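You operate a simulated robot arm through the tools that you are given. There is no shell and no other tool.

Carry out the task below with a simulated robot arm. There is one attempt and no reset: what you move stays moved.

Task
Take the green air card and put it in the blue order tote. Take the white cup and leave it on the free patch of the repair bench. Fetch the yellow torch and stand it on the white card on the top of the picking table. Put the green box set from the top of the scan table on the blue rubber mat. Fetch the white mailer and set it in the small green tote. Put the brown filter on the top of the scan table. Fetch the green-capped sensor and set it on the bench top over the green drawer. Take the yellow pad and leave it on the green book on the top of the packing bench. Open the white drawer of the sorting bench, take the blue corner guard and put it in the inside of the white drawer of the sorting bench, then shut the drawer. Take the yellow reflector and leave it on top of the orange stud block. Do these in any order. Set down upright: white cup, yellow torch, brown filter.
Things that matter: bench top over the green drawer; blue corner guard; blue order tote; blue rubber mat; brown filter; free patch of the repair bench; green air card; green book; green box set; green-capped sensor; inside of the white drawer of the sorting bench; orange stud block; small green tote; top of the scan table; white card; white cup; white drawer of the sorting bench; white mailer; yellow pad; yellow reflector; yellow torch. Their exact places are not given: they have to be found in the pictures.

It is judged by the outcome, as a careful person would: the job done as asked, and still so three seconds after it is handed in. It fails if anything else is knocked over, pushed out of place, dropped, spilled or broken.

Robot
A 7-joint arm with a two-finger parallel gripper on a trunk, on a base that drives. Base frame: it is fixed to the floor where the robot stands at the start and does not move with it; the origin is under the middle of the robot, x ahead of it, y to its left, z up. Units: mm, rad, N and s.
With the tool pointing down near the work surface it reaches from about 260 to 720 mm from the robot's upright axis, wherever it stands. Its first joint turns from -2.897 to 2.897 rad. Places, roughly: bench top over the green drawer (38x22 cm) [-10820, -3100, 800]; blue corner guard (5x5x5 cm) [-8400, -4400, 900]; blue order tote [0, 3250, 750]; blue rubber mat (26x24 cm) [-4120, -4440, 860]; brown filter (4x4x6 cm) [-8100, -4500, 900]; free patch of the repair bench (15x26 cm) [440, -2520, 860]; green air card [500, 0, 750]; green book [-9750, -4500, 750]; green box set [-6000, -4500, 750]; green-capped sensor (3x4x5 cm) [-9400, -4500, 900]; inside of the white drawer of the sorting bench [-10900, -2300, 600]; orange stud block (6x9x4 cm) [-7100, 6800, 800]; small green tote [-6250, -2750, 750]; top of the scan table (44x24 cm) [-5880, -4520, 620]; white card [0, 2500, 750]; white cup (7x7x9 cm) [700, 100, 800]; white drawer of the sorting bench [-10800, -2300, 700]; white mailer (2x15x22 cm) [-7800, -4400, 1000]; yellow pad (10x6x4 cm) [-9900, -4900, 900]; yellow reflector (6x2x8 cm) [-7200, 6700, 800]; yellow torch (5x5x15 cm) [700, 1200, 800]. Payload 1.57 kg.
Tool frame: the origin (TCP) lies between the finger pads and is the grasp point; the fingertips stand 30 mm ahead of it; z points along the fingers, y is the line along which they close. The gripper opens to 80 mm. The fingers are 17 mm wide and 12 mm thick; the gripper's body (40 by 82 mm) begins 80 mm behind the TCP.
Orientation is that of the tool frame in the base frame, as a unit quaternion [w, x, y, z]. With the fingers straight down and closing along the base's y, the tool's x points along the base's -x, its y along +y and its z along -z.

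Tools
- The arm moves only by the tool move_arm. Its argument "series" is a list of rows, each a list of 6 numbers: the shift along the tool's x, y, z in mm, then the turn, a rotation vector about the tool's x, y, z in rad. In form: [[tx, ty, tz, rx, ry, rz], ...]. A call has 1 to 20 rows; each row shifts and turns the commanded pose from where the row before left it, along the tool's axes as they then stand. "fingers" is the opening, from 0 (shut) to 1 (fully open), set as the call begins (left out, the last holds). A row lasts 0.2 s, in which the tool goes at most 50 mm and 0.15 rad; a call with a longer step from one row to the next is refused whole, and so is a gripper value outside its range. Where a pose cannot be reached the arm comes as near as it can. A force on the tool above 40 N (or 10 N above the force at the start of the call, whichever is more), or a blocked arm, ends the call early, and 0.2 s more pass. Each finger travels about 72 mm/s and halts on what it meets, pressing with about 26 N; the grip force reading is that of the motor and also rises with nothing between the fingers. The clock runs only during rows and for 0.2 s after the last one: add rows that do not move to give the fingers time. The reply holds the time, the measured pose of the TCP, the force on the tool along the base axes, the opening and the grip force, in the units named above and with some noise, with the torque about the TCP (base axes, N m) and any sound that the robot's microphone picked up.
- Cameras (640 x 400 px; columns grow to the right, rows downward): "scene" is now at [-5.4, 140.8, 1383.4]; the picture's right is [-0.04, -1.00, 0.00], its down [-0.60, 0.03, -0.80] and it looks along [0.80, -0.03, -0.60] (base axes); focal length 271 px, centre (320, 200). "wrist" rides on the gripper at [72, -7, -122] in the tool frame; the picture's right is [0.09, 1.00, 0.00], its down [-0.84, 0.08, -0.54] and it looks along [-0.54, 0.05, 0.84] (tool axes); focal length 238 px, centre (320, 200).
- grab_frame(camera): a new picture of that camera. No time passes.
- raise_lower(by): slides the trunk up (or, below 0, down) by that many mm; the arm and the scene camera ride with it, the base frame stays. It gives what a move gives, with no picture.
- drive_base(legs): drives the robot by 1 to 6 legs, each [ahead, left, turn to the left] in mm, mm and rad, along the robot's own axes; the way and the turn of a leg run together, so that a leg with both is an arc; at most 1500 mm and 3.142 rad a leg. The arm and the cameras ride along, it lands a little off, and it stops where it bumps. It gives what a move gives.
- head_to(pan, tilt): turns the head with the scene camera to pan (to the left, within 1.501 rad either way) and tilt (down, from -0.506 to 1.204), counted from straight ahead of the robot. It gives what a move gives.
- locate(camera, pixels): for up to 12 pixels [column, row] of the newest picture of that camera ("zoom" is the newest enlarged one), the place [x, y, z] in the base frame of the surface seen there, good to about 2 mm, but the place of the scene camera against the robot may be out by one fixed shift of up to 18 mm in any direction. No time passes.
- close_up(camera, box): a new picture of the part [left, top, right, bottom] of that camera's present view, enlarged. No time passes.
- job_done(): hands the job in; it is judged then, once.

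Leave the gripper open and the arm clear of the work at the hand-in unless told otherwise.

The tools are called after "Request:" by a JSON object that holds its "method" and its "body". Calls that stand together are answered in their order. move_arm: Moves the arm, as the interface text tells. Its arguments: {"type":"object","properties":{"series":{"type":"array","items":{"type":"array","items":{"type":"number"}}},"fingers":{"type":"number"}},"required":["series"]} The other tools are called the same way: raise_lower (by) slides the trunk up or down; drive_base (legs) drives the base; head_to (pan, tilt) turns the head that bears the scene camera; grab_frame (camera) takes a picture; locate (camera, pixels) gives the place of the surface under pixels of a picture; close_up (camera, box) takes an enlarged picture of a part of a camera's view; job_done () hands the job in.

At the start:

```text
clock: 0.0
eef_pos: [380.5, 217.6, 1061.6]
tool_rot: [0.001, 0.0, 1.0, 0.0]
contact_force: [0.2, -0.1, -0.2]
wrist_torque: [0.03, -0.01, 0.05]
opening: 80.1
grip_force: 0.0
trunk travel left (down, up): [-50.0, 65.0]
robot x, y, heading: [3.8, 0.1, 0.003]
head pan, tilt: [-0.044, 0.639]
```

scene: 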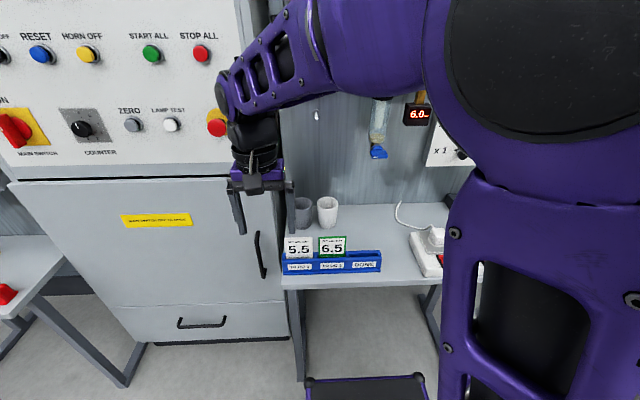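
wrist: 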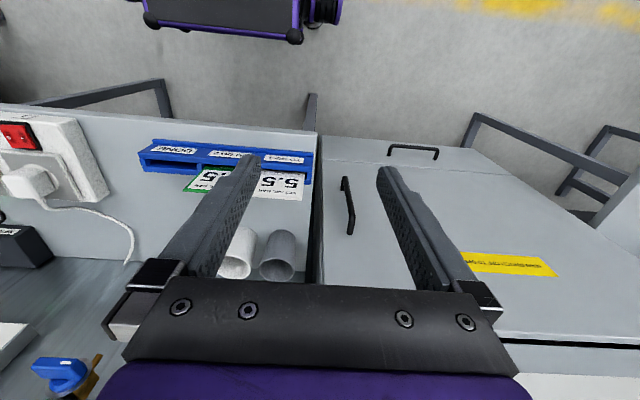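

I see a cabinet with a control panel at the left and a bench with two cups (around pixel 303,210 and 327,210) and two cards in a blue rack. I'll take enlarged views to read these first.

Request:
{"method": "close_up", "body": {"camera": "scene", "box": [260, 180, 460, 305]}}

Request:
{"method": "grab_frame", "body": {"camera": "scene"}}

```text
3.20 times, centred on (360, 242) of scene
```

zoom: 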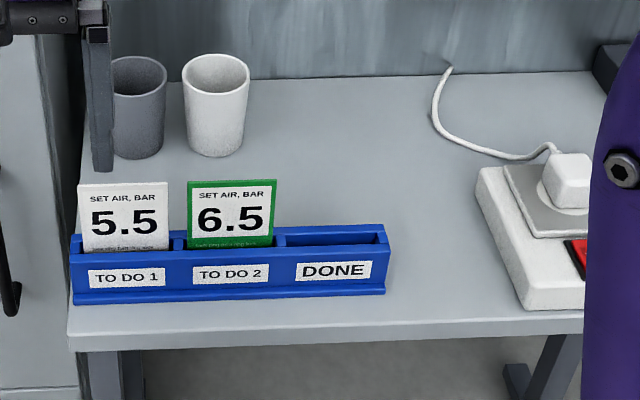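

```text
taken
```

scene: 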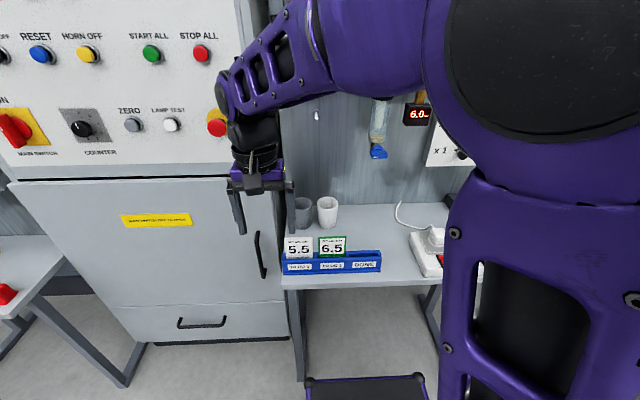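

The green-bordered "6.5" card stands in the blue rack's TO DO 2 slot. I'll measure points of the card, rack and cups, and enlarge the card.

Request:
{"method": "locate", "body": {"camera": "zoom", "pixels": [[190, 184], [275, 182], [191, 240], [271, 240], [230, 180], [216, 60], [216, 150], [140, 62], [300, 180], [334, 230], [75, 255], [385, 228]]}}

Request:
{"method": "close_up", "body": {"camera": "scene", "box": [280, 230, 390, 280]}}

Request:
{"method": "close_up", "body": {"camera": "wrist", "box": [120, 120, 340, 290]}}

```text
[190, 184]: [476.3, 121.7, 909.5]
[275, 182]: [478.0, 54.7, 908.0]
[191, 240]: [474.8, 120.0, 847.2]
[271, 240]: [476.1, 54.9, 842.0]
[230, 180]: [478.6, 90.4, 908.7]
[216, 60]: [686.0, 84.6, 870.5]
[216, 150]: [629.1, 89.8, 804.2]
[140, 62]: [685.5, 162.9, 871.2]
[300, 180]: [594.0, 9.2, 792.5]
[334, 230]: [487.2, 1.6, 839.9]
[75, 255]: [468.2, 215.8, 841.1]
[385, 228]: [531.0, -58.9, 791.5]
```

```text
5.82 times, centred on (335, 255) of scene
```

zoom: 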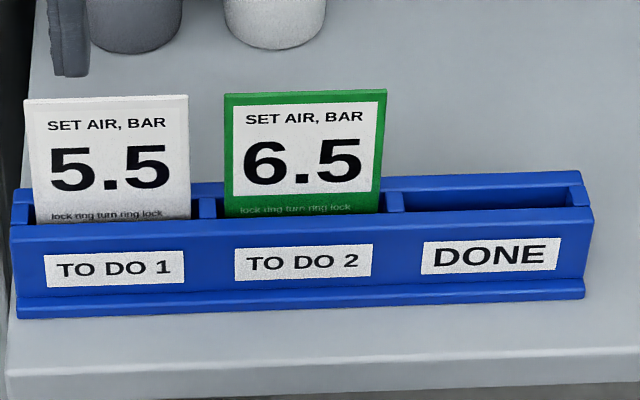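

```text
2.35 times, centred on (230, 205) of wrist
```

zoom: 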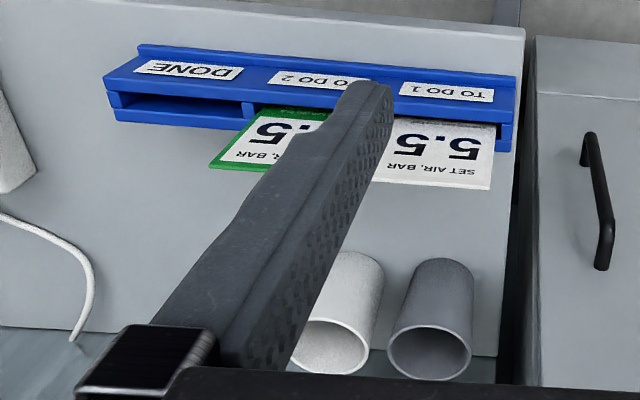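

Now I compare the wrist camera with the scene camera on the same points (card corner at zoom 208,166; rack corners; cup rims) to find the scene camera's shift.

Request:
{"method": "locate", "body": {"camera": "zoom", "pixels": [[212, 164], [242, 168], [489, 186], [382, 178], [430, 182], [120, 60], [500, 85], [440, 262], [384, 275], [430, 372], [335, 368], [400, 240]]}}

```text
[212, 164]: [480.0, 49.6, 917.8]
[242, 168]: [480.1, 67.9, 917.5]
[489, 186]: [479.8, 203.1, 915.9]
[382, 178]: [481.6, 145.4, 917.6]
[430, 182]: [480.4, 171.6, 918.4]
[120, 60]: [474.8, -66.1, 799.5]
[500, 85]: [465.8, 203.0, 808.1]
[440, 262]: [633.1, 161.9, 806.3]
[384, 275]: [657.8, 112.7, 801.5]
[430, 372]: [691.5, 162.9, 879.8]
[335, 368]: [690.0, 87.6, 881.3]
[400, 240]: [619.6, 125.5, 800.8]
```

The wrist camera puts the bench at z≈801 and the card's top edge at x≈480, z≈918, y≈49..116. The scene camera is off by about (-3,+5,-9). I'll move above the card and turn the gripper 90° so the fingers close along x.

Request:
{"method": "move_arm", "body": {"series": [[-25, -33.9, 10, 0, 0, 0], [-25, -33.9, 10, 0, 0, 0], [-25, -33.9, 10, 0, 0, 0], [-25, -33.9, 10, 0, 0, 0], [0, 0, 0, 0, 0, 0.1428], [0, 0, 0, 0, 0, 0.1428], [0, 0, 0, 0, 0, 0.1428], [0, 0, 0, 0, 0, 0.1428], [0, 0, 0, 0, 0, 0.1428], [0, 0, 0, 0, 0, 0.1428], [0, 0, 0, 0, 0, 0.1428], [0, 0, 0, 0, 0, 0.1428], [0, 0, 0, 0, 0, 0.1428], [0, 0, 0, 0, 0, 0.1428], [0, 0, 0, 0, 0, 0.1428], [0, 0, 0, 0, 0, 0]], "fingers": 1}}

Request:
{"method": "grab_frame", "body": {"camera": "wrist"}}

Request:
{"method": "grab_frame", "body": {"camera": "scene"}}

```text
clock: 3.4
eef_pos: [479.6, 82.6, 1019.3]
tool_rot: [0.0, 0.708, 0.707, 0.0]
contact_force: [-0.1, 0.7, -0.6]
wrist_torque: [0.04, 0.01, 0.01]
opening: 80.0
grip_force: 0.0
trunk travel left (down, up): [-50.0, 65.0]
robot x, y, heading: [-0.3, -3.3, 0.002]
head pan, tilt: [-0.044, 0.639]
```

```text
taken
```

wrist: 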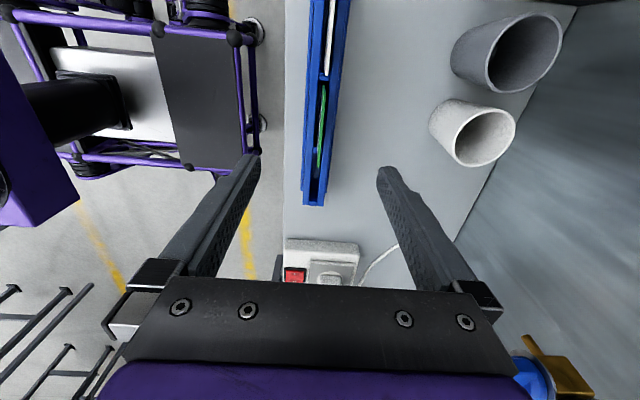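

```text
taken
```

scene: 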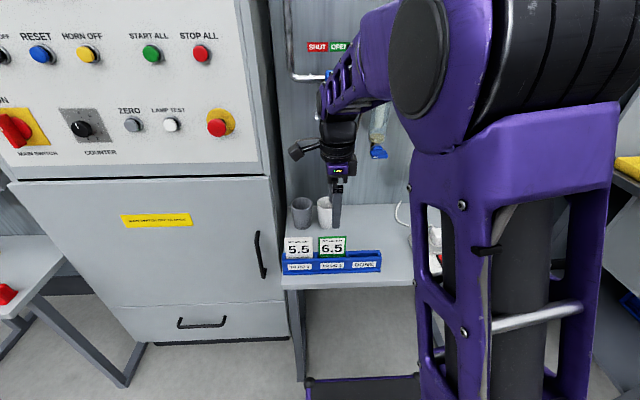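

The card is now edge-on at about column 321, rows 85–180, between the finger pads. I'll locate its edge precisely before going down.

Request:
{"method": "close_up", "body": {"camera": "wrist", "box": [260, 0, 380, 220]}}

Request:
{"method": "locate", "body": {"camera": "wrist", "pixels": [[325, 85], [323, 110], [321, 130], [320, 150], [318, 166], [332, 30], [313, 195], [340, 100], [308, 150], [330, 150], [360, 220], [475, 160]]}}

```text
1.82 times, centred on (320, 110) of wrist
```

zoom: 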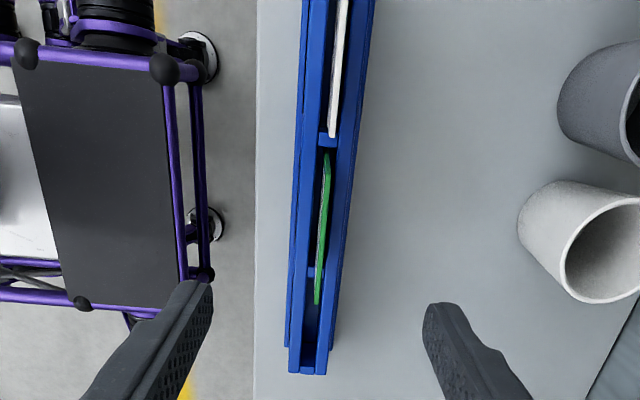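

```text
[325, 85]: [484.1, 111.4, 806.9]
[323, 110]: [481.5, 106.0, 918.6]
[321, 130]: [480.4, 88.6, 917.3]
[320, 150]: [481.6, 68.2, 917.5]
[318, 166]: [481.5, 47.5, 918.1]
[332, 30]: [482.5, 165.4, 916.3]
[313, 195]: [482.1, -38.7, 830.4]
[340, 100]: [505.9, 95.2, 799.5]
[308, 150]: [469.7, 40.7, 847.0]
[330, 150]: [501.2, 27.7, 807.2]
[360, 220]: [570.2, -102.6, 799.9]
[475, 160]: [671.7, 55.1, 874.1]
```

Card edge is at x≈481, centre y≈82, top z≈918; rack top ≈848. I'll descend to TCP z≈895 with fingers open, then close.

Request:
{"method": "move_arm", "body": {"series": [[0, 1.5, 42, 0, 0, 0], [0, 0, 42, 0, 0, 0], [0, 0, 40, 0, 0, 0], [0, 0, 0, 0, 0, 0]]}}

Request:
{"method": "move_arm", "body": {"series": [[0, 0, 0, 0, 0, 0], [0, 0, 0, 0, 0, 0], [0, 0, 0, 0, 0, 0], [0, 0, 0, 0, 0, 0], [0, 0, 0, 0, 0, 0]], "fingers": 0}}

Request:
{"method": "grab_frame", "body": {"camera": "wrist"}}

```text
clock: 4.4
eef_pos: [478.9, 82.1, 897.4]
tool_rot: [-0.001, 0.707, 0.707, -0.001]
contact_force: [0.3, -0.1, 0.2]
wrist_torque: [0.0, 0.02, -0.04]
opening: 79.9
grip_force: 0.0
trunk travel left (down, up): [-50.0, 65.0]
robot x, y, heading: [-1.2, -1.9, -0.001]
head pan, tilt: [-0.044, 0.639]
```

```text
clock: 5.6
eef_pos: [477.5, 83.5, 898.0]
tool_rot: [0.0, 0.707, 0.707, 0.0]
contact_force: [-0.8, -0.6, 0.4]
wrist_torque: [0.02, 0.02, 0.03]
opening: 2.1
grip_force: 23.3
trunk travel left (down, up): [-50.0, 65.0]
robot x, y, heading: [4.3, 0.9, 0.002]
head pan, tilt: [-0.044, 0.639]
```

```text
taken
```

wrist: 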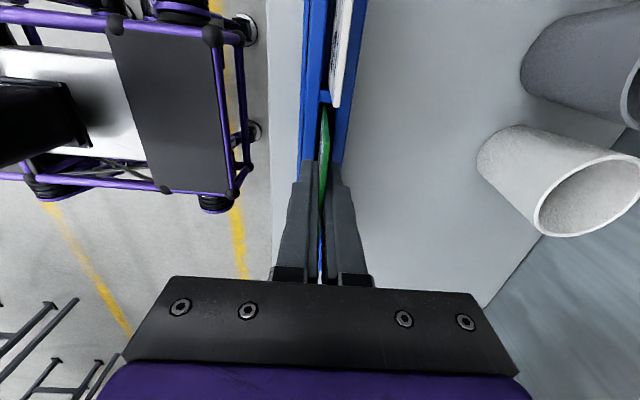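

The card (2 mm thick) is gripped. I'll lift it straight up by 140 mm and check.

Request:
{"method": "move_arm", "body": {"series": [[0, 0, -20, 0, 0, 0], [0, 0, -30, 0, 0, 0], [0, 0, -45, 0, 0, 0], [0, 0, -45, 0, 0, 0], [0, 0, 0, 0, 0, 0]]}}

Request:
{"method": "grab_frame", "body": {"camera": "scene"}}

Request:
{"method": "grab_frame", "body": {"camera": "wrist"}}

```text
clock: 6.8
eef_pos: [481.2, 82.9, 1040.7]
tool_rot: [0.0, 0.707, 0.707, 0.001]
contact_force: [-0.2, 0.2, 0.0]
wrist_torque: [-0.03, -0.02, 0.0]
opening: 2.1
grip_force: 23.9
trunk travel left (down, up): [-50.0, 65.0]
robot x, y, heading: [-0.8, 0.3, -0.001]
head pan, tilt: [-0.044, 0.639]
```

```text
taken
```

scene: 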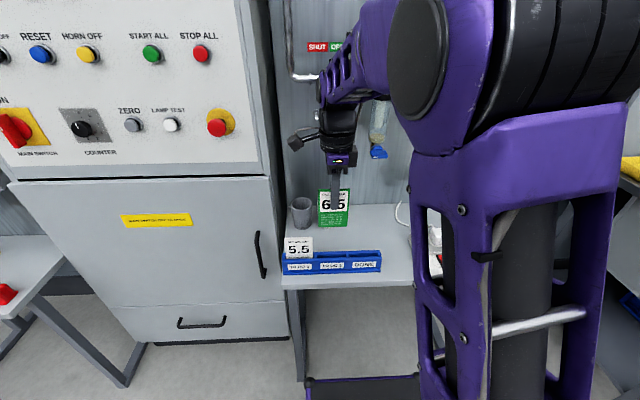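

```text
taken
```

wrist: 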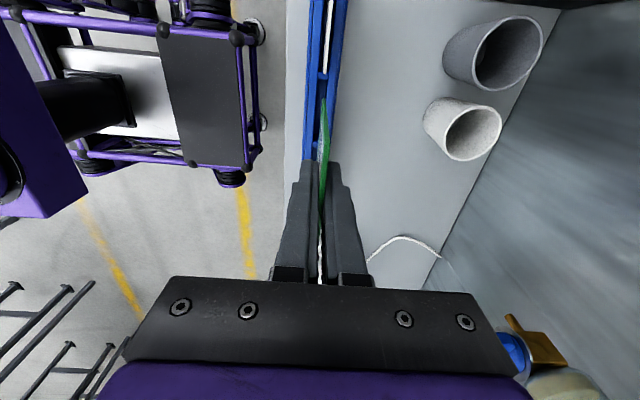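

The card is out of the rack, the 5.5 card undisturbed. I'll retract the arm toward the robot and look to the left to plan the drive.

Request:
{"method": "move_arm", "body": {"series": [[0, -35, -10, 0, 0, 0], [0, -35, -10, 0, 0, 0], [0, -35, -10, 0, 0, 0], [0, -35, 0, 0, 0, 0], [0, 0, 0, 0, 0, 0]]}}

Request:
{"method": "head_to", "body": {"pan": 0.9, "tilt": 0.5}}

Request:
{"method": "grab_frame", "body": {"camera": "scene"}}

Request:
{"method": "head_to", "body": {"pan": 1.5, "tilt": 0.4}}

Request:
{"method": "grab_frame", "body": {"camera": "scene"}}

```text
clock: 8.0
eef_pos: [340.6, 84.0, 1066.4]
tool_rot: [-0.001, 0.707, 0.707, -0.005]
contact_force: [-0.1, -0.4, -0.7]
wrist_torque: [0.0, 0.01, -0.01]
opening: 2.1
grip_force: 23.6
trunk travel left (down, up): [-50.0, 65.0]
robot x, y, heading: [1.4, 1.3, 0.003]
head pan, tilt: [-0.044, 0.639]
```

```text
clock: 9.2
eef_pos: [341.0, 83.9, 1066.5]
tool_rot: [-0.001, 0.707, 0.707, -0.001]
contact_force: [-0.6, -1.0, -0.9]
wrist_torque: [0.01, 0.01, 0.0]
opening: 2.2
grip_force: 23.4
trunk travel left (down, up): [-50.0, 65.0]
robot x, y, heading: [2.7, 0.1, 0.0]
head pan, tilt: [0.901, 0.499]
```

```text
taken
```

scene: 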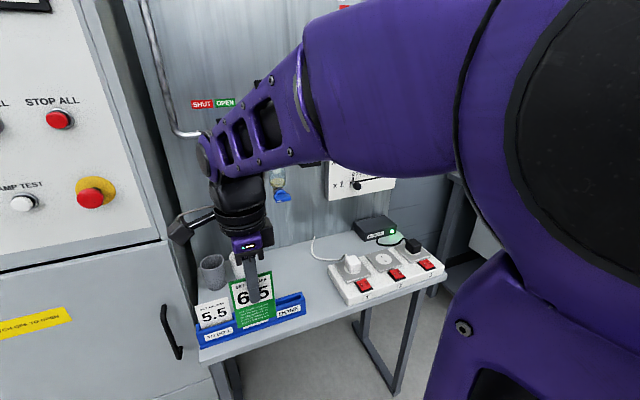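

```text
clock: 10.2
eef_pos: [340.9, 83.6, 1067.7]
tool_rot: [0.0, 0.708, 0.707, -0.002]
contact_force: [-0.6, 0.0, 0.1]
wrist_torque: [0.01, 0.02, 0.01]
opening: 1.9
grip_force: 24.0
trunk travel left (down, up): [-50.0, 65.0]
robot x, y, heading: [-3.2, -2.0, -0.001]
head pan, tilt: [1.499, 0.4]
```

```text
taken
```

scene: 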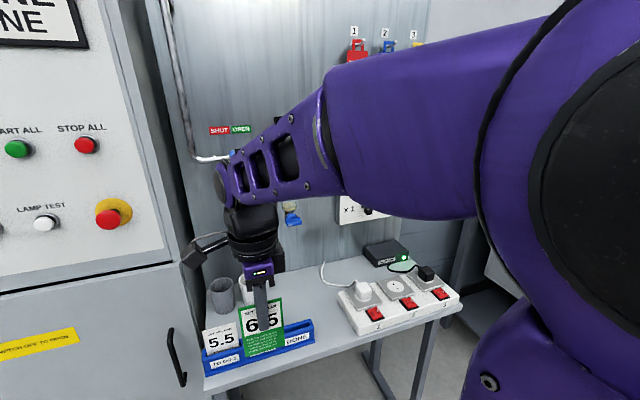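

The pictures barely changed with pan, which is odd; I'll check by locating known points (rack, cups) in this latest picture.

Request:
{"method": "locate", "body": {"camera": "scene", "pixels": [[220, 350], [220, 285], [265, 340], [310, 330], [400, 290], [80, 145], [180, 370], [350, 45], [380, 220]]}}

Request:
{"method": "grab_frame", "body": {"camera": "scene"}}

```text
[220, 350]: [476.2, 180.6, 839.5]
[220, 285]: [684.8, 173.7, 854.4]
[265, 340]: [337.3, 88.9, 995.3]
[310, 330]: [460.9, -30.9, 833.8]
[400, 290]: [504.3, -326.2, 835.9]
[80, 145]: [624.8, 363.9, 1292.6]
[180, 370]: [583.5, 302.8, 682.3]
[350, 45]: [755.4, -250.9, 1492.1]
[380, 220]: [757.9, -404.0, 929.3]
```

```text
taken
```

scene: 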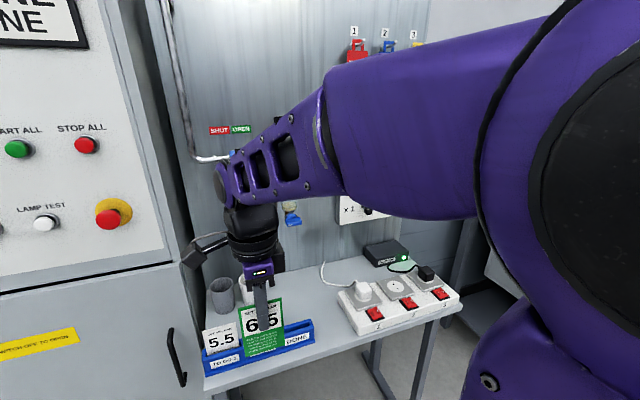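

Locate still matches the world, so the camera really faces slightly right. I'll test other pan values to learn how the head behaves.

Request:
{"method": "head_to", "body": {"pan": 0.0, "tilt": 0.4}}

Request:
{"method": "grab_frame", "body": {"camera": "scene"}}

Request:
{"method": "head_to", "body": {"pan": 0.5, "tilt": 0.4}}

Request:
{"method": "grab_frame", "body": {"camera": "scene"}}

```text
clock: 11.8
eef_pos: [341.1, 84.4, 1068.2]
tool_rot: [-0.001, 0.707, 0.707, -0.002]
contact_force: [0.0, -0.1, -0.6]
wrist_torque: [0.01, 0.03, -0.01]
opening: 2.3
grip_force: 23.2
trunk travel left (down, up): [-50.0, 65.0]
robot x, y, heading: [0.3, -2.9, -0.001]
head pan, tilt: [0.0, 0.4]
```

```text
taken
```

scene: 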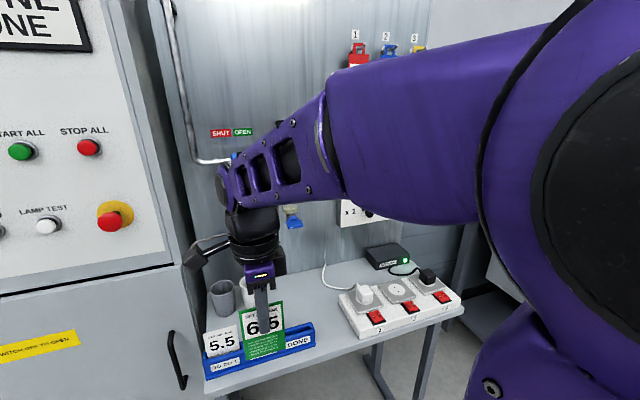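

```text
clock: 12.8
eef_pos: [341.8, 82.5, 1066.7]
tool_rot: [0.0, 0.707, 0.707, -0.002]
contact_force: [-0.3, 0.6, -0.5]
wrist_torque: [-0.01, -0.02, 0.01]
opening: 2.3
grip_force: 23.4
trunk travel left (down, up): [-50.0, 65.0]
robot x, y, heading: [-4.8, 2.3, 0.003]
head pan, tilt: [0.499, 0.4]
```

```text
taken
```

scene: 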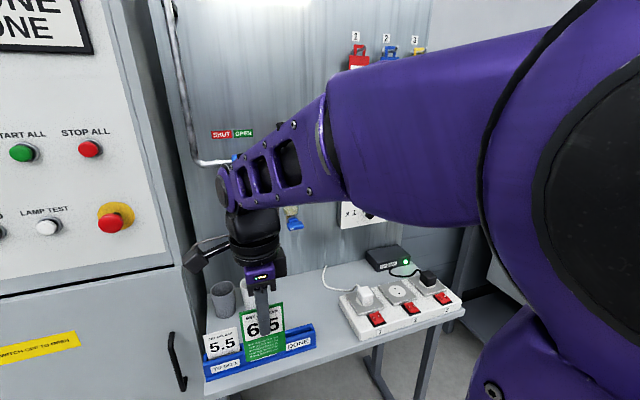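

Pan readings change but the view does not; I'll test a right pan and then a larger left one again.

Request:
{"method": "head_to", "body": {"pan": -0.8, "tilt": 0.4}}

Request:
{"method": "grab_frame", "body": {"camera": "scene"}}

Request:
{"method": "head_to", "body": {"pan": 0.8, "tilt": -0.2}}

Request:
{"method": "grab_frame", "body": {"camera": "scene"}}

```text
clock: 14.2
eef_pos: [340.8, 83.8, 1069.8]
tool_rot: [0.0, 0.707, 0.707, -0.001]
contact_force: [-0.7, -1.0, 0.3]
wrist_torque: [0.0, -0.04, 0.02]
opening: 2.2
grip_force: 23.7
trunk travel left (down, up): [-50.0, 65.0]
robot x, y, heading: [3.5, -2.9, 0.004]
head pan, tilt: [-0.799, 0.4]
```

```text
taken
```

scene: 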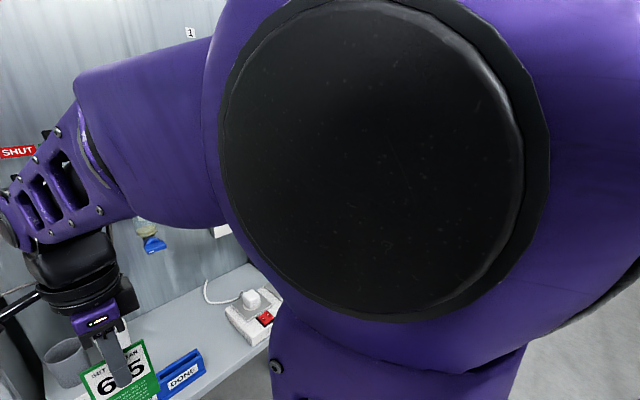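

```text
clock: 15.9
eef_pos: [341.2, 83.7, 1068.1]
tool_rot: [-0.001, 0.707, 0.707, -0.002]
contact_force: [0.5, -0.2, -0.9]
wrist_torque: [0.01, 0.02, -0.04]
opening: 2.2
grip_force: 24.2
trunk travel left (down, up): [-50.0, 65.0]
robot x, y, heading: [1.1, 2.2, -0.002]
head pan, tilt: [0.799, -0.201]
```

```text
taken
```

scene: 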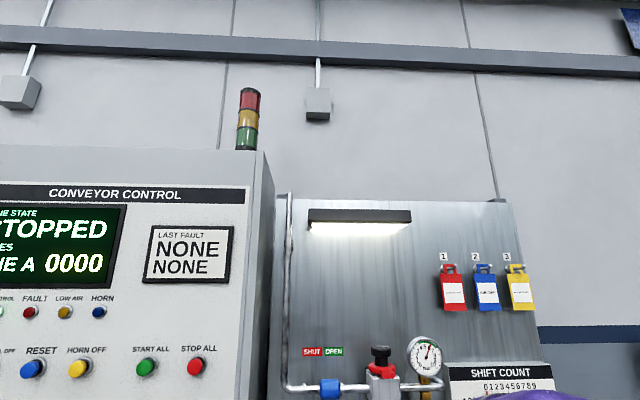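

The head's real yaw doesn't match the reading. I'll take one more test at moderate values.

Request:
{"method": "head_to", "body": {"pan": 0.8, "tilt": 0.2}}

Request:
{"method": "grab_frame", "body": {"camera": "scene"}}

Request:
{"method": "head_to", "body": {"pan": 1.4, "tilt": 0.2}}

Request:
{"method": "grab_frame", "body": {"camera": "scene"}}

```text
clock: 16.8
eef_pos: [341.6, 83.3, 1067.4]
tool_rot: [-0.001, 0.707, 0.707, -0.002]
contact_force: [-0.1, -0.5, -0.3]
wrist_torque: [0.03, -0.02, -0.03]
opening: 1.9
grip_force: 23.3
trunk travel left (down, up): [-50.0, 65.0]
robot x, y, heading: [-0.9, -0.5, -0.004]
head pan, tilt: [0.799, 0.201]
```

```text
taken
```

scene: 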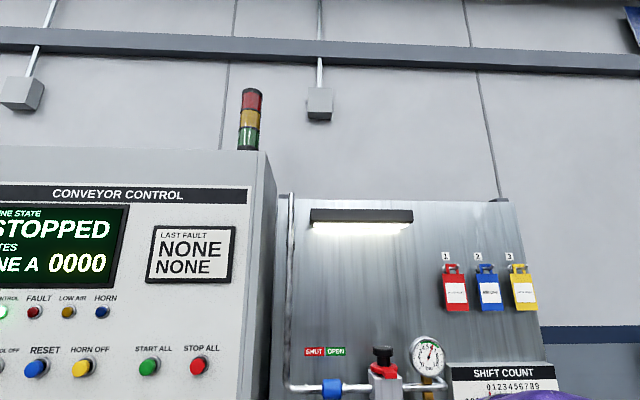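

```text
clock: 17.8
eef_pos: [340.8, 84.7, 1067.7]
tool_rot: [-0.001, 0.707, 0.707, -0.002]
contact_force: [-0.1, 0.2, -0.3]
wrist_torque: [0.04, -0.02, 0.03]
opening: 2.0
grip_force: 24.0
trunk travel left (down, up): [-50.0, 65.0]
robot x, y, heading: [1.6, -0.6, -0.0]
head pan, tilt: [1.4, 0.201]
```

```text
taken
```

scene: 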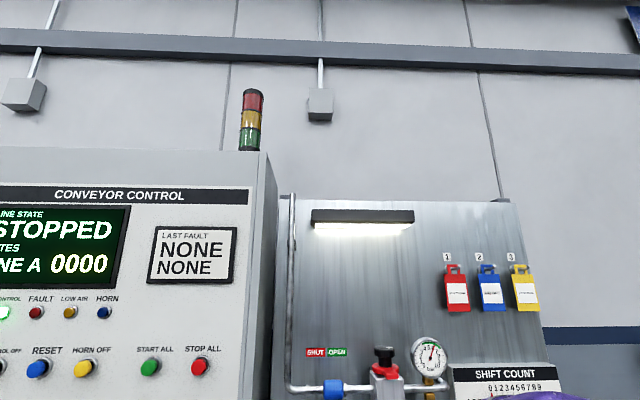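

The views don't follow the commands when batched, so I'll do the head move alone and then grab a picture separately.

Request:
{"method": "head_to", "body": {"pan": 1.2, "tilt": 0.4}}

```text
clock: 18.5
eef_pos: [342.0, 84.2, 1067.3]
tool_rot: [-0.001, 0.707, 0.707, -0.002]
contact_force: [-1.3, -0.2, -0.4]
wrist_torque: [0.01, -0.01, -0.01]
opening: 2.1
grip_force: 23.7
trunk travel left (down, up): [-50.0, 65.0]
robot x, y, heading: [-3.0, -0.3, -0.002]
head pan, tilt: [1.201, 0.4]
```

Now a separate picture.

Request:
{"method": "grab_frame", "body": {"camera": "scene"}}

```text
taken
```

scene: 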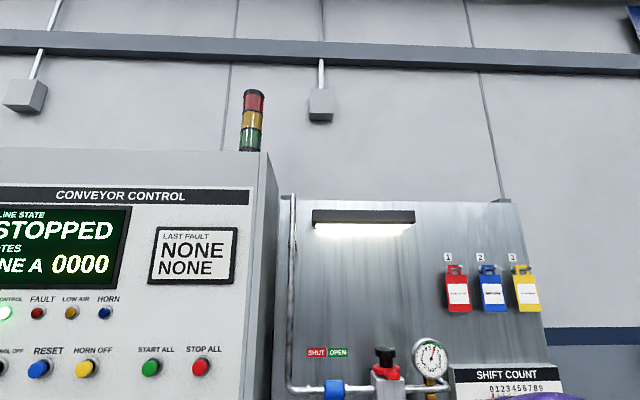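

The view creeps only slightly, as if the head is blocked by the arm's elbow, which hangs by the camera. I'll swing the arm to the right, away from the camera (free air above the bench edge), and try again.

Request:
{"method": "move_arm", "body": {"series": [[-45, 0, 0, 0, 0, 0], [-45, 0, 0, 0, 0, 0], [-45, 0, 0, 0, 0, 0], [-45, 0, 0, 0, 0, 0], [-45, 0, 0, 0, 0, 0], [-45, 0, 0, 0, 0, 0], [0, 0, 0, 0, 0, 0]]}}

Request:
{"method": "grab_frame", "body": {"camera": "scene"}}

```text
clock: 20.1
eef_pos: [342.8, -187.5, 1068.7]
tool_rot: [0.0, 0.707, 0.707, 0.0]
contact_force: [0.5, 0.0, -0.8]
wrist_torque: [-0.04, -0.03, 0.02]
opening: 2.2
grip_force: 24.1
trunk travel left (down, up): [-50.0, 65.0]
robot x, y, heading: [0.2, 0.8, -0.002]
head pan, tilt: [1.201, 0.4]
```

```text
taken
```

scene: 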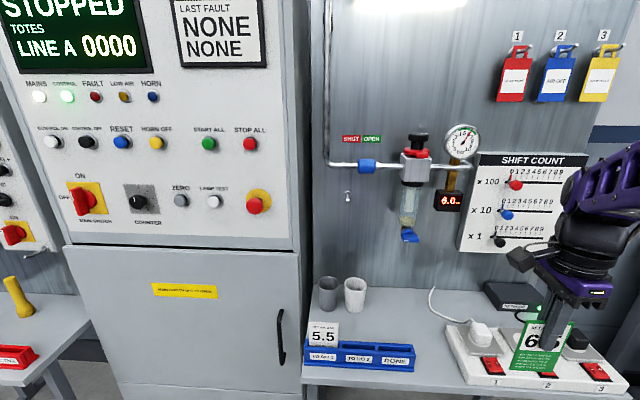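

The head came free somewhat, so the arm was in its way. I'll command the pan again.

Request:
{"method": "head_to", "body": {"pan": 1.2, "tilt": 0.4}}

Request:
{"method": "grab_frame", "body": {"camera": "scene"}}

```text
clock: 20.7
eef_pos: [343.9, -188.0, 1067.3]
tool_rot: [-0.001, 0.707, 0.707, -0.001]
contact_force: [0.4, 0.7, -0.4]
wrist_torque: [-0.01, 0.0, 0.01]
opening: 1.7
grip_force: 24.0
trunk travel left (down, up): [-50.0, 65.0]
robot x, y, heading: [1.7, 0.1, 0.001]
head pan, tilt: [1.201, 0.4]
```

```text
taken
```

scene: 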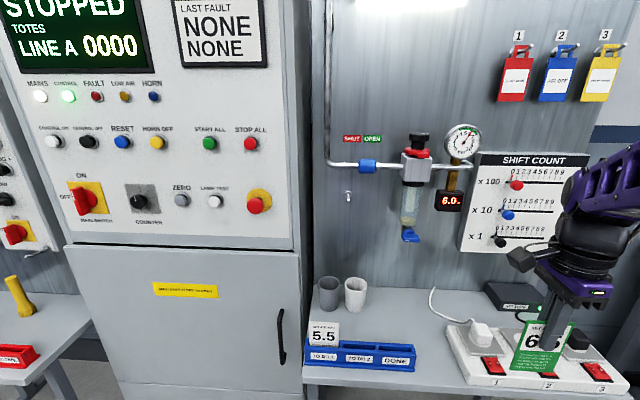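

Still only about 0.1 rad of yaw. I'll try commanding a different value to see how it responds with the arm out of the way.

Request:
{"method": "head_to", "body": {"pan": 0.0, "tilt": 0.3}}

Request:
{"method": "grab_frame", "body": {"camera": "scene"}}

Request:
{"method": "head_to", "body": {"pan": 0.6, "tilt": 0.3}}

Request:
{"method": "grab_frame", "body": {"camera": "scene"}}

```text
clock: 22.1
eef_pos: [342.2, -186.9, 1069.9]
tool_rot: [0.0, 0.707, 0.707, 0.001]
contact_force: [-0.1, 0.4, -0.7]
wrist_torque: [-0.03, 0.02, 0.0]
opening: 1.9
grip_force: 23.8
trunk travel left (down, up): [-50.0, 65.0]
robot x, y, heading: [1.0, 0.1, -0.002]
head pan, tilt: [0.0, 0.3]
```

```text
taken
```

scene: 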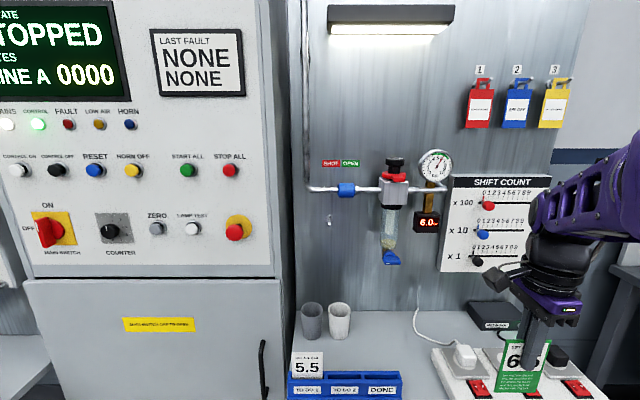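

```text
clock: 23.1
eef_pos: [343.0, -186.9, 1067.3]
tool_rot: [-0.003, 0.707, 0.707, -0.001]
contact_force: [0.4, -0.4, -0.3]
wrist_torque: [-0.04, 0.01, -0.01]
opening: 2.2
grip_force: 24.2
trunk travel left (down, up): [-50.0, 65.0]
robot x, y, heading: [-1.5, 0.2, -0.001]
head pan, tilt: [0.6, 0.3]
```

```text
taken
```

scene: 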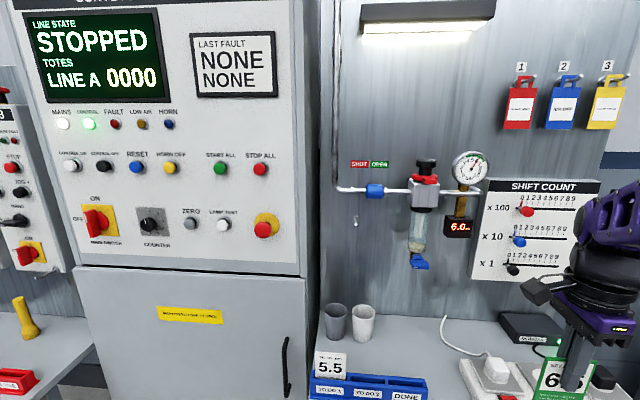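

With the arm aside, pan 0 gives straight ahead but left pan is blocked near 0.1 rad, so part of the arm stops it. I'll simply turn the base to look. First I check the base's clearance to the bench with the wrist camera.

Request:
{"method": "grab_frame", "body": {"camera": "wrist"}}

```text
taken
```

wrist: 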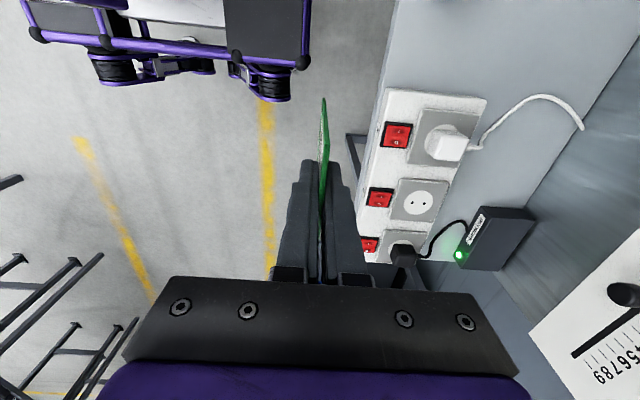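

Request:
{"method": "locate", "body": {"camera": "wrist", "pixels": [[303, 62], [290, 85], [105, 40], [40, 35], [245, 95], [372, 120], [390, 30], [110, 75], [300, 10]]}}

```text
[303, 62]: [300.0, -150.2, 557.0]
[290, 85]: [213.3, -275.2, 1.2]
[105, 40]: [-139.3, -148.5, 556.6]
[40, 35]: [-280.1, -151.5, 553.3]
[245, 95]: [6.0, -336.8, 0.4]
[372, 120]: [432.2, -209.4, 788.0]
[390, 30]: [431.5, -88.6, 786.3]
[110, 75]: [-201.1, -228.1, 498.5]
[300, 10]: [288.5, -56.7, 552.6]
```

The base half-length is ≈300 mm, half-width ≈200; bench edge at x≈432. Turning in place is safe. I'll turn left 0.8 rad and look.

Request:
{"method": "drive_base", "body": {"legs": [[0, 0, 0.8]]}}

Request:
{"method": "head_to", "body": {"pan": 0.0, "tilt": 0.45}}

Request:
{"method": "grab_frame", "body": {"camera": "scene"}}

```text
clock: 25.6
eef_pos: [373.6, 114.7, 1066.2]
tool_rot: [-0.001, 0.377, 0.926, -0.003]
contact_force: [-0.5, 0.7, 0.0]
wrist_torque: [0.0, 0.02, 0.01]
opening: 2.2
grip_force: 23.9
trunk travel left (down, up): [-50.0, 65.0]
robot x, y, heading: [-0.4, 1.0, 0.799]
head pan, tilt: [0.6, 0.3]
```

```text
clock: 26.6
eef_pos: [372.8, 113.2, 1066.0]
tool_rot: [-0.002, 0.377, 0.926, -0.002]
contact_force: [-0.1, -1.2, -0.8]
wrist_torque: [0.02, 0.03, 0.0]
opening: 2.5
grip_force: 23.4
trunk travel left (down, up): [-50.0, 65.0]
robot x, y, heading: [-0.3, -3.6, 0.8]
head pan, tilt: [0.0, 0.45]
```

```text
taken
```

scene: 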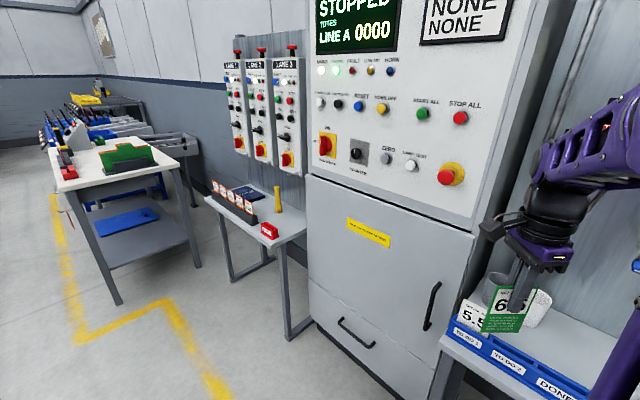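

I see the small bench with the yellow torch (278,198), then a table with a green object further left. I'll keep turning to face +y.

Request:
{"method": "drive_base", "body": {"legs": [[0, 0, 0.77]]}}

Request:
{"method": "grab_frame", "body": {"camera": "scene"}}

```text
clock: 29.2
eef_pos: [182.8, 346.1, 1066.3]
tool_rot: [-0.001, -0.008, 1.0, -0.004]
contact_force: [0.2, -0.6, 0.4]
wrist_torque: [0.04, 0.02, -0.01]
opening: 2.1
grip_force: 23.4
trunk travel left (down, up): [-50.0, 65.0]
robot x, y, heading: [-0.9, 0.7, 1.587]
head pan, tilt: [0.0, 0.45]
```

```text
taken
```

scene: 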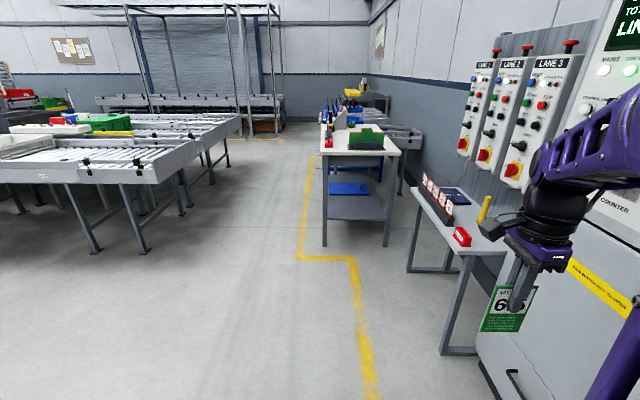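

Ahead is the picking table. I'll enlarge it and measure points.

Request:
{"method": "close_up", "body": {"camera": "scene", "box": [290, 80, 430, 200]}}

Request:
{"method": "locate", "body": {"camera": "scene", "pixels": [[322, 152], [398, 154], [322, 238], [386, 245], [365, 138], [300, 257], [355, 257], [412, 190], [447, 350], [485, 205], [155, 182], [500, 300]]}}

```text
3.33 times, centred on (360, 140) of scene
```

zoom: 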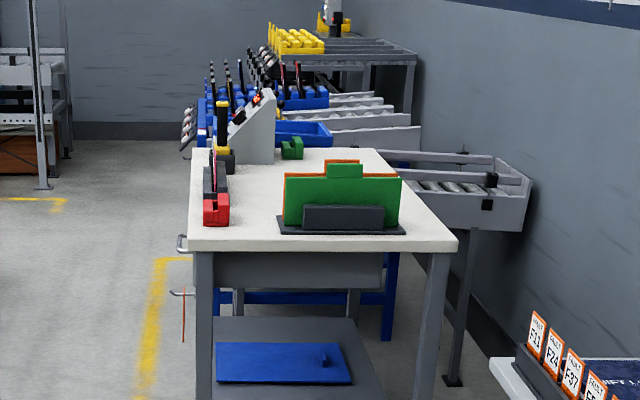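

```text
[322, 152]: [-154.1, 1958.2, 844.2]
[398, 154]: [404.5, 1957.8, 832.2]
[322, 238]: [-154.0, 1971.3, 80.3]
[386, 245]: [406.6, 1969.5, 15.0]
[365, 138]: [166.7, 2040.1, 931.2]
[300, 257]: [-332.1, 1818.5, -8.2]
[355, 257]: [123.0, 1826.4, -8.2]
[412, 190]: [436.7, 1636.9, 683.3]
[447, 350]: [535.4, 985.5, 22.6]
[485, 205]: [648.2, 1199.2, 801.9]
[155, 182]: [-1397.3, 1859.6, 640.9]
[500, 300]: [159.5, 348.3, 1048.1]
```

The picking table spans x≈-154..404 from y≈1958; the lane left of it is clear (conveyor starts at x≈-1397). I'll shift left 620 mm and drive along +y to near y≈1700 first, then look.

Request:
{"method": "drive_base", "body": {"legs": [[0, 620, -0.016], [1500, 0, 0], [300, 0, 0]]}}

Request:
{"method": "grab_frame", "body": {"camera": "scene"}}

```text
clock: 44.1
eef_pos: [-475.8, 2110.3, 1065.8]
tool_rot: [-0.001, -0.015, 1.0, -0.004]
contact_force: [-0.2, 0.7, -0.9]
wrist_torque: [-0.04, -0.01, 0.0]
opening: 2.3
grip_force: 23.9
trunk travel left (down, up): [-50.0, 65.0]
robot x, y, heading: [-657.7, 1766.8, 1.605]
head pan, tilt: [0.0, 0.45]
```

```text
taken
```

scene: 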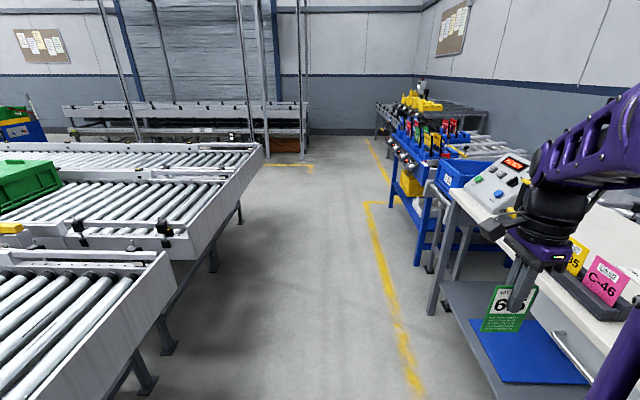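

I'll measure the trolley and tote on the right to see the lane width.

Request:
{"method": "close_up", "body": {"camera": "scene", "box": [360, 80, 560, 260]}}

Request:
{"method": "locate", "body": {"camera": "scene", "pixels": [[406, 165], [430, 195], [445, 180], [435, 310], [445, 190], [455, 160], [470, 190], [375, 205], [240, 200], [265, 150], [418, 260], [425, 180]]}}

```text
2.22 times, centred on (460, 170) of scene
```

zoom: 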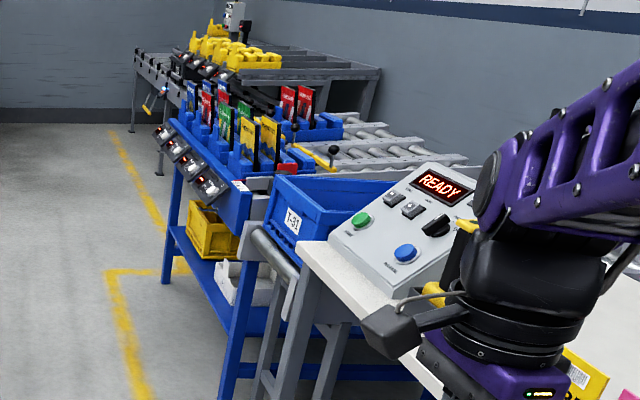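

```text
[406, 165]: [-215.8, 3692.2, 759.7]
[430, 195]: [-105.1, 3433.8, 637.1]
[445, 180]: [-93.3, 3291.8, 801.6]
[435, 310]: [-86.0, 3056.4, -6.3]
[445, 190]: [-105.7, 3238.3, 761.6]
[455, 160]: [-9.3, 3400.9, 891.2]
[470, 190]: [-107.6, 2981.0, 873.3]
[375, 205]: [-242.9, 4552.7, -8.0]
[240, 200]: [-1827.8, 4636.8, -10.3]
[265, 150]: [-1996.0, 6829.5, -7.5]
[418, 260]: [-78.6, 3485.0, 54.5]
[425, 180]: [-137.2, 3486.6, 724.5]
```

The blue order tote (T-31) sits on rollers at about x≈-100..150, y≈3250, rim z≈890. I'll drive alongside it and turn to face it (+x).

Request:
{"method": "drive_base", "body": {"legs": [[700, -20, -0.034], [740, 0, 0], [0, 0, -1.571]]}}

Request:
{"method": "head_to", "body": {"pan": 0.0, "tilt": 0.6}}

Request:
{"method": "grab_frame", "body": {"camera": "scene"}}

Request:
{"method": "grab_frame", "body": {"camera": "wrist"}}

```text
clock: 55.4
eef_pos: [-294.5, 2994.1, 1065.9]
tool_rot: [-0.002, 0.705, 0.709, -0.002]
contact_force: [0.5, 0.4, -0.3]
wrist_torque: [-0.03, 0.01, -0.02]
opening: 1.8
grip_force: 23.5
trunk travel left (down, up): [-50.0, 65.0]
robot x, y, heading: [-638.4, 3180.9, 0.005]
head pan, tilt: [0.0, 0.45]
```

```text
clock: 56.1
eef_pos: [-294.4, 2993.7, 1065.6]
tool_rot: [-0.004, 0.705, 0.71, -0.002]
contact_force: [0.7, 0.2, -1.4]
wrist_torque: [0.01, 0.02, 0.02]
opening: 2.4
grip_force: 23.2
trunk travel left (down, up): [-50.0, 65.0]
robot x, y, heading: [-635.9, 3179.6, 0.006]
head pan, tilt: [0.0, 0.6]
```

```text
taken
```

scene: 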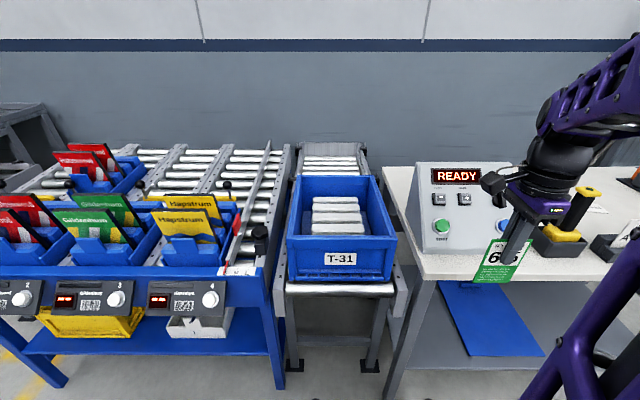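

```text
taken
```

wrist: 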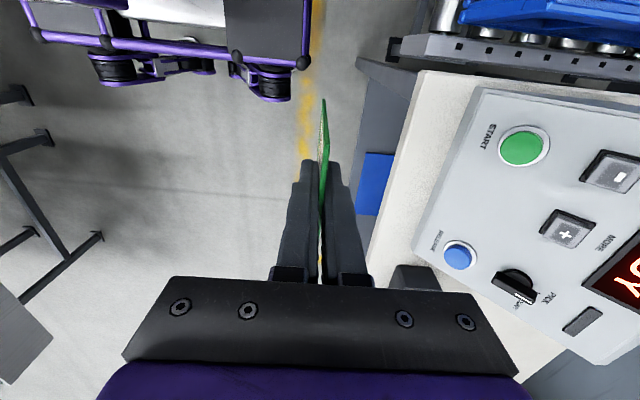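

Tote T-31 is in front with something white inside. I'll enlarge and measure.

Request:
{"method": "close_up", "body": {"camera": "scene", "box": [260, 130, 430, 300]}}

Request:
{"method": "locate", "body": {"camera": "scene", "pixels": [[288, 238], [395, 238], [298, 178], [372, 178], [338, 202], [338, 216], [338, 228], [310, 190], [340, 262], [420, 165], [510, 165], [430, 260]]}}

```text
2.35 times, centred on (345, 215) of scene
```

zoom: 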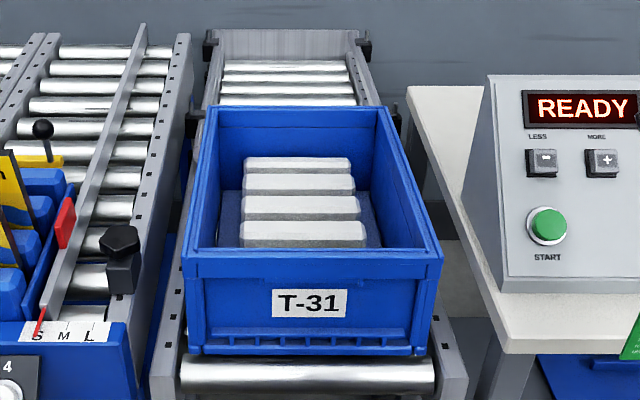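

```text
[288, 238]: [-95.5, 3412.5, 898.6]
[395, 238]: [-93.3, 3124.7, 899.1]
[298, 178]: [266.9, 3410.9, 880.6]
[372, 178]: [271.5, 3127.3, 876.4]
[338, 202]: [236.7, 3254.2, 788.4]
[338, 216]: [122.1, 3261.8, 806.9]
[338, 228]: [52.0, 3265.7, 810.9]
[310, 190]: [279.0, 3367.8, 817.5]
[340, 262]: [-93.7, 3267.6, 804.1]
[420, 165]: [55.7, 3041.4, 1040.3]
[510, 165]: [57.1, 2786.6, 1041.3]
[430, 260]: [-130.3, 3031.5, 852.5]
```

The tote rim is at z≈905, inside x≈-85..270, y≈3130..3405, with four white blocks in it. I'll move the arm to the left in front of the tote and look in with the wrist camera.

Request:
{"method": "move_arm", "body": {"series": [[45, 0, 0, 0, 0, 0], [45, 0, 0, 0, 0, 0], [45, 0, 0, 0, 0, 0], [45, 0, 0, 0, 0, 0], [45, 0, 0, 0, 0, 0], [45, 0, 0, 0, 0, 0], [0, 45, 0, 0, 0, 0], [0, 45, 0, 0, 0, 0], [0, 45, 0, 0, 0, 0], [0, 45, 0, 0, 0, 0], [0, 0, 0, 0, 0, 0]]}}

Request:
{"method": "grab_frame", "body": {"camera": "wrist"}}

Request:
{"method": "grab_frame", "body": {"camera": "scene"}}

```text
clock: 58.5
eef_pos: [-115.0, 3264.8, 1066.1]
tool_rot: [-0.003, 0.705, 0.709, -0.002]
contact_force: [-0.1, 0.3, 0.2]
wrist_torque: [-0.02, 0.01, -0.03]
opening: 2.2
grip_force: 23.5
trunk travel left (down, up): [-50.0, 65.0]
robot x, y, heading: [-635.4, 3178.6, 0.007]
head pan, tilt: [0.0, 0.6]
```

```text
taken
```

wrist: 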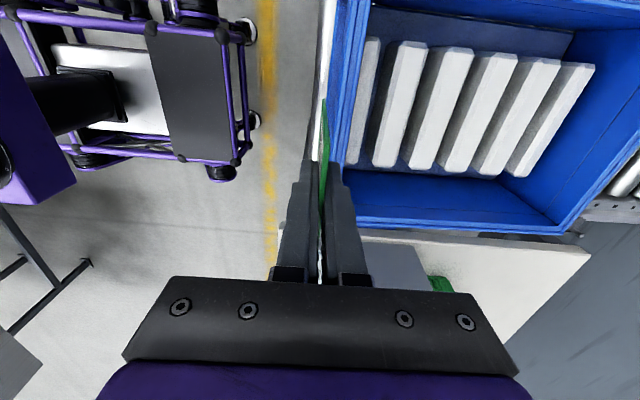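

```text
taken
```

scene: 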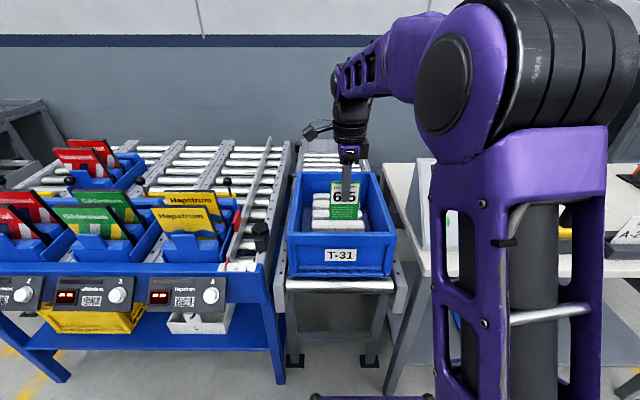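

Six white bars lie on a dark pad in the tote; there's free floor on the right side (image rows 175–215). I'll measure it.

Request:
{"method": "locate", "body": {"camera": "wrist", "pixels": [[440, 185], [400, 195], [540, 205], [375, 160], [450, 170], [370, 215], [550, 225], [345, 150], [480, 210], [420, 60], [362, 130], [630, 120]]}}

Request:
{"method": "close_up", "body": {"camera": "wrist", "box": [320, 0, 640, 250]}}

```text
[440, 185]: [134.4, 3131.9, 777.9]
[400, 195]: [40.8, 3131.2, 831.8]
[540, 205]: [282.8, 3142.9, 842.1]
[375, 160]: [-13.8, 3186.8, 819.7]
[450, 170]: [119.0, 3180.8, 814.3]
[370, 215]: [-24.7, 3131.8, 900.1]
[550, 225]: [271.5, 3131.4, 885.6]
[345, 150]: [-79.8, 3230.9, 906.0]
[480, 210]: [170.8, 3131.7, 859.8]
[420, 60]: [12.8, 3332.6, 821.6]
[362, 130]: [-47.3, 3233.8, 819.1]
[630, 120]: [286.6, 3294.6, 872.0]
```

```text
1.60 times, centred on (480, 125) of wrist
```

zoom: 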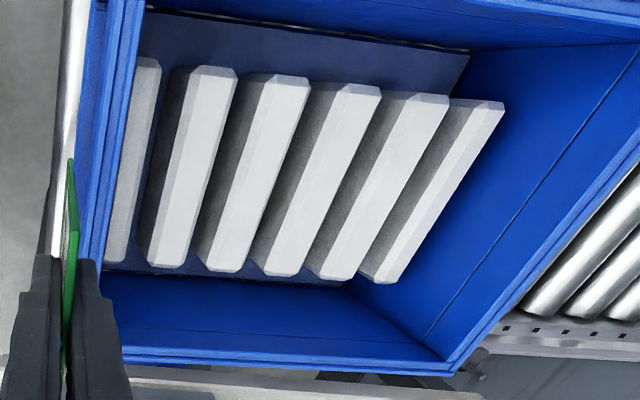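

I'll find the gaps between the bars along x by locating bar tops and the dark gaps in the zoom.

Request:
{"method": "locate", "body": {"camera": "zoom", "pixels": [[130, 180], [185, 180], [250, 180], [305, 180], [365, 180], [425, 180], [155, 180], [215, 185], [275, 185], [210, 75], [275, 80], [150, 30]]}}

```text
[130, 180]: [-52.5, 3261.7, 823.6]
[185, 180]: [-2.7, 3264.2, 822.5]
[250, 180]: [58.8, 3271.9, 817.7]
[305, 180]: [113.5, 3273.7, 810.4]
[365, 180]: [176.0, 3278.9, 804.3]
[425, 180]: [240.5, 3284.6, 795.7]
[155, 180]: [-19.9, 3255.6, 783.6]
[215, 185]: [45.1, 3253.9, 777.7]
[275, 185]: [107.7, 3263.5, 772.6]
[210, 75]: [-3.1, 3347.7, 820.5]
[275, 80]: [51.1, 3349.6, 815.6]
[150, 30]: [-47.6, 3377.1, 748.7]
```

Gaps are near x≈28 (floor z≈777). I'll move over that gap and lower partway, then check.

Request:
{"method": "move_arm", "body": {"series": [[0, 47, 0, 0, 0, 0], [0, 47, 0, 0, 0, 0], [0, 47, 0, 0, 0, 0], [0, 0, 45, 0, 0, 0], [0, 0, 45, 0, 0, 0], [0, 0, 30, 0, 0, 0], [0, 0, 0, 0, 0, 0]]}}

Request:
{"method": "grab_frame", "body": {"camera": "wrist"}}

```text
clock: 60.1
eef_pos: [25.2, 3267.2, 944.5]
tool_rot: [-0.003, 0.705, 0.709, -0.002]
contact_force: [0.1, -0.4, -0.2]
wrist_torque: [0.03, -0.02, 0.01]
opening: 2.2
grip_force: 23.5
trunk travel left (down, up): [-50.0, 65.0]
robot x, y, heading: [-638.6, 3178.7, 0.006]
head pan, tilt: [0.0, 0.6]
```

```text
taken
```

wrist: 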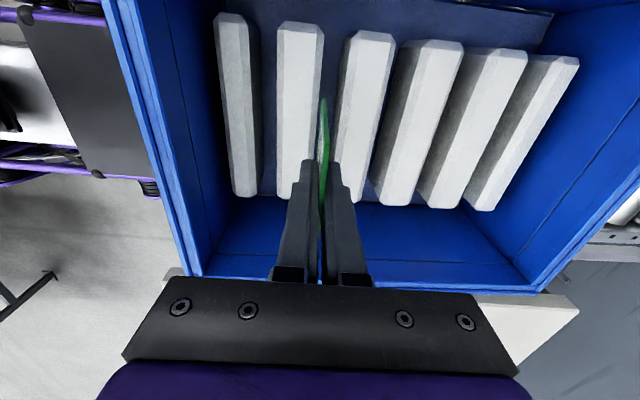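

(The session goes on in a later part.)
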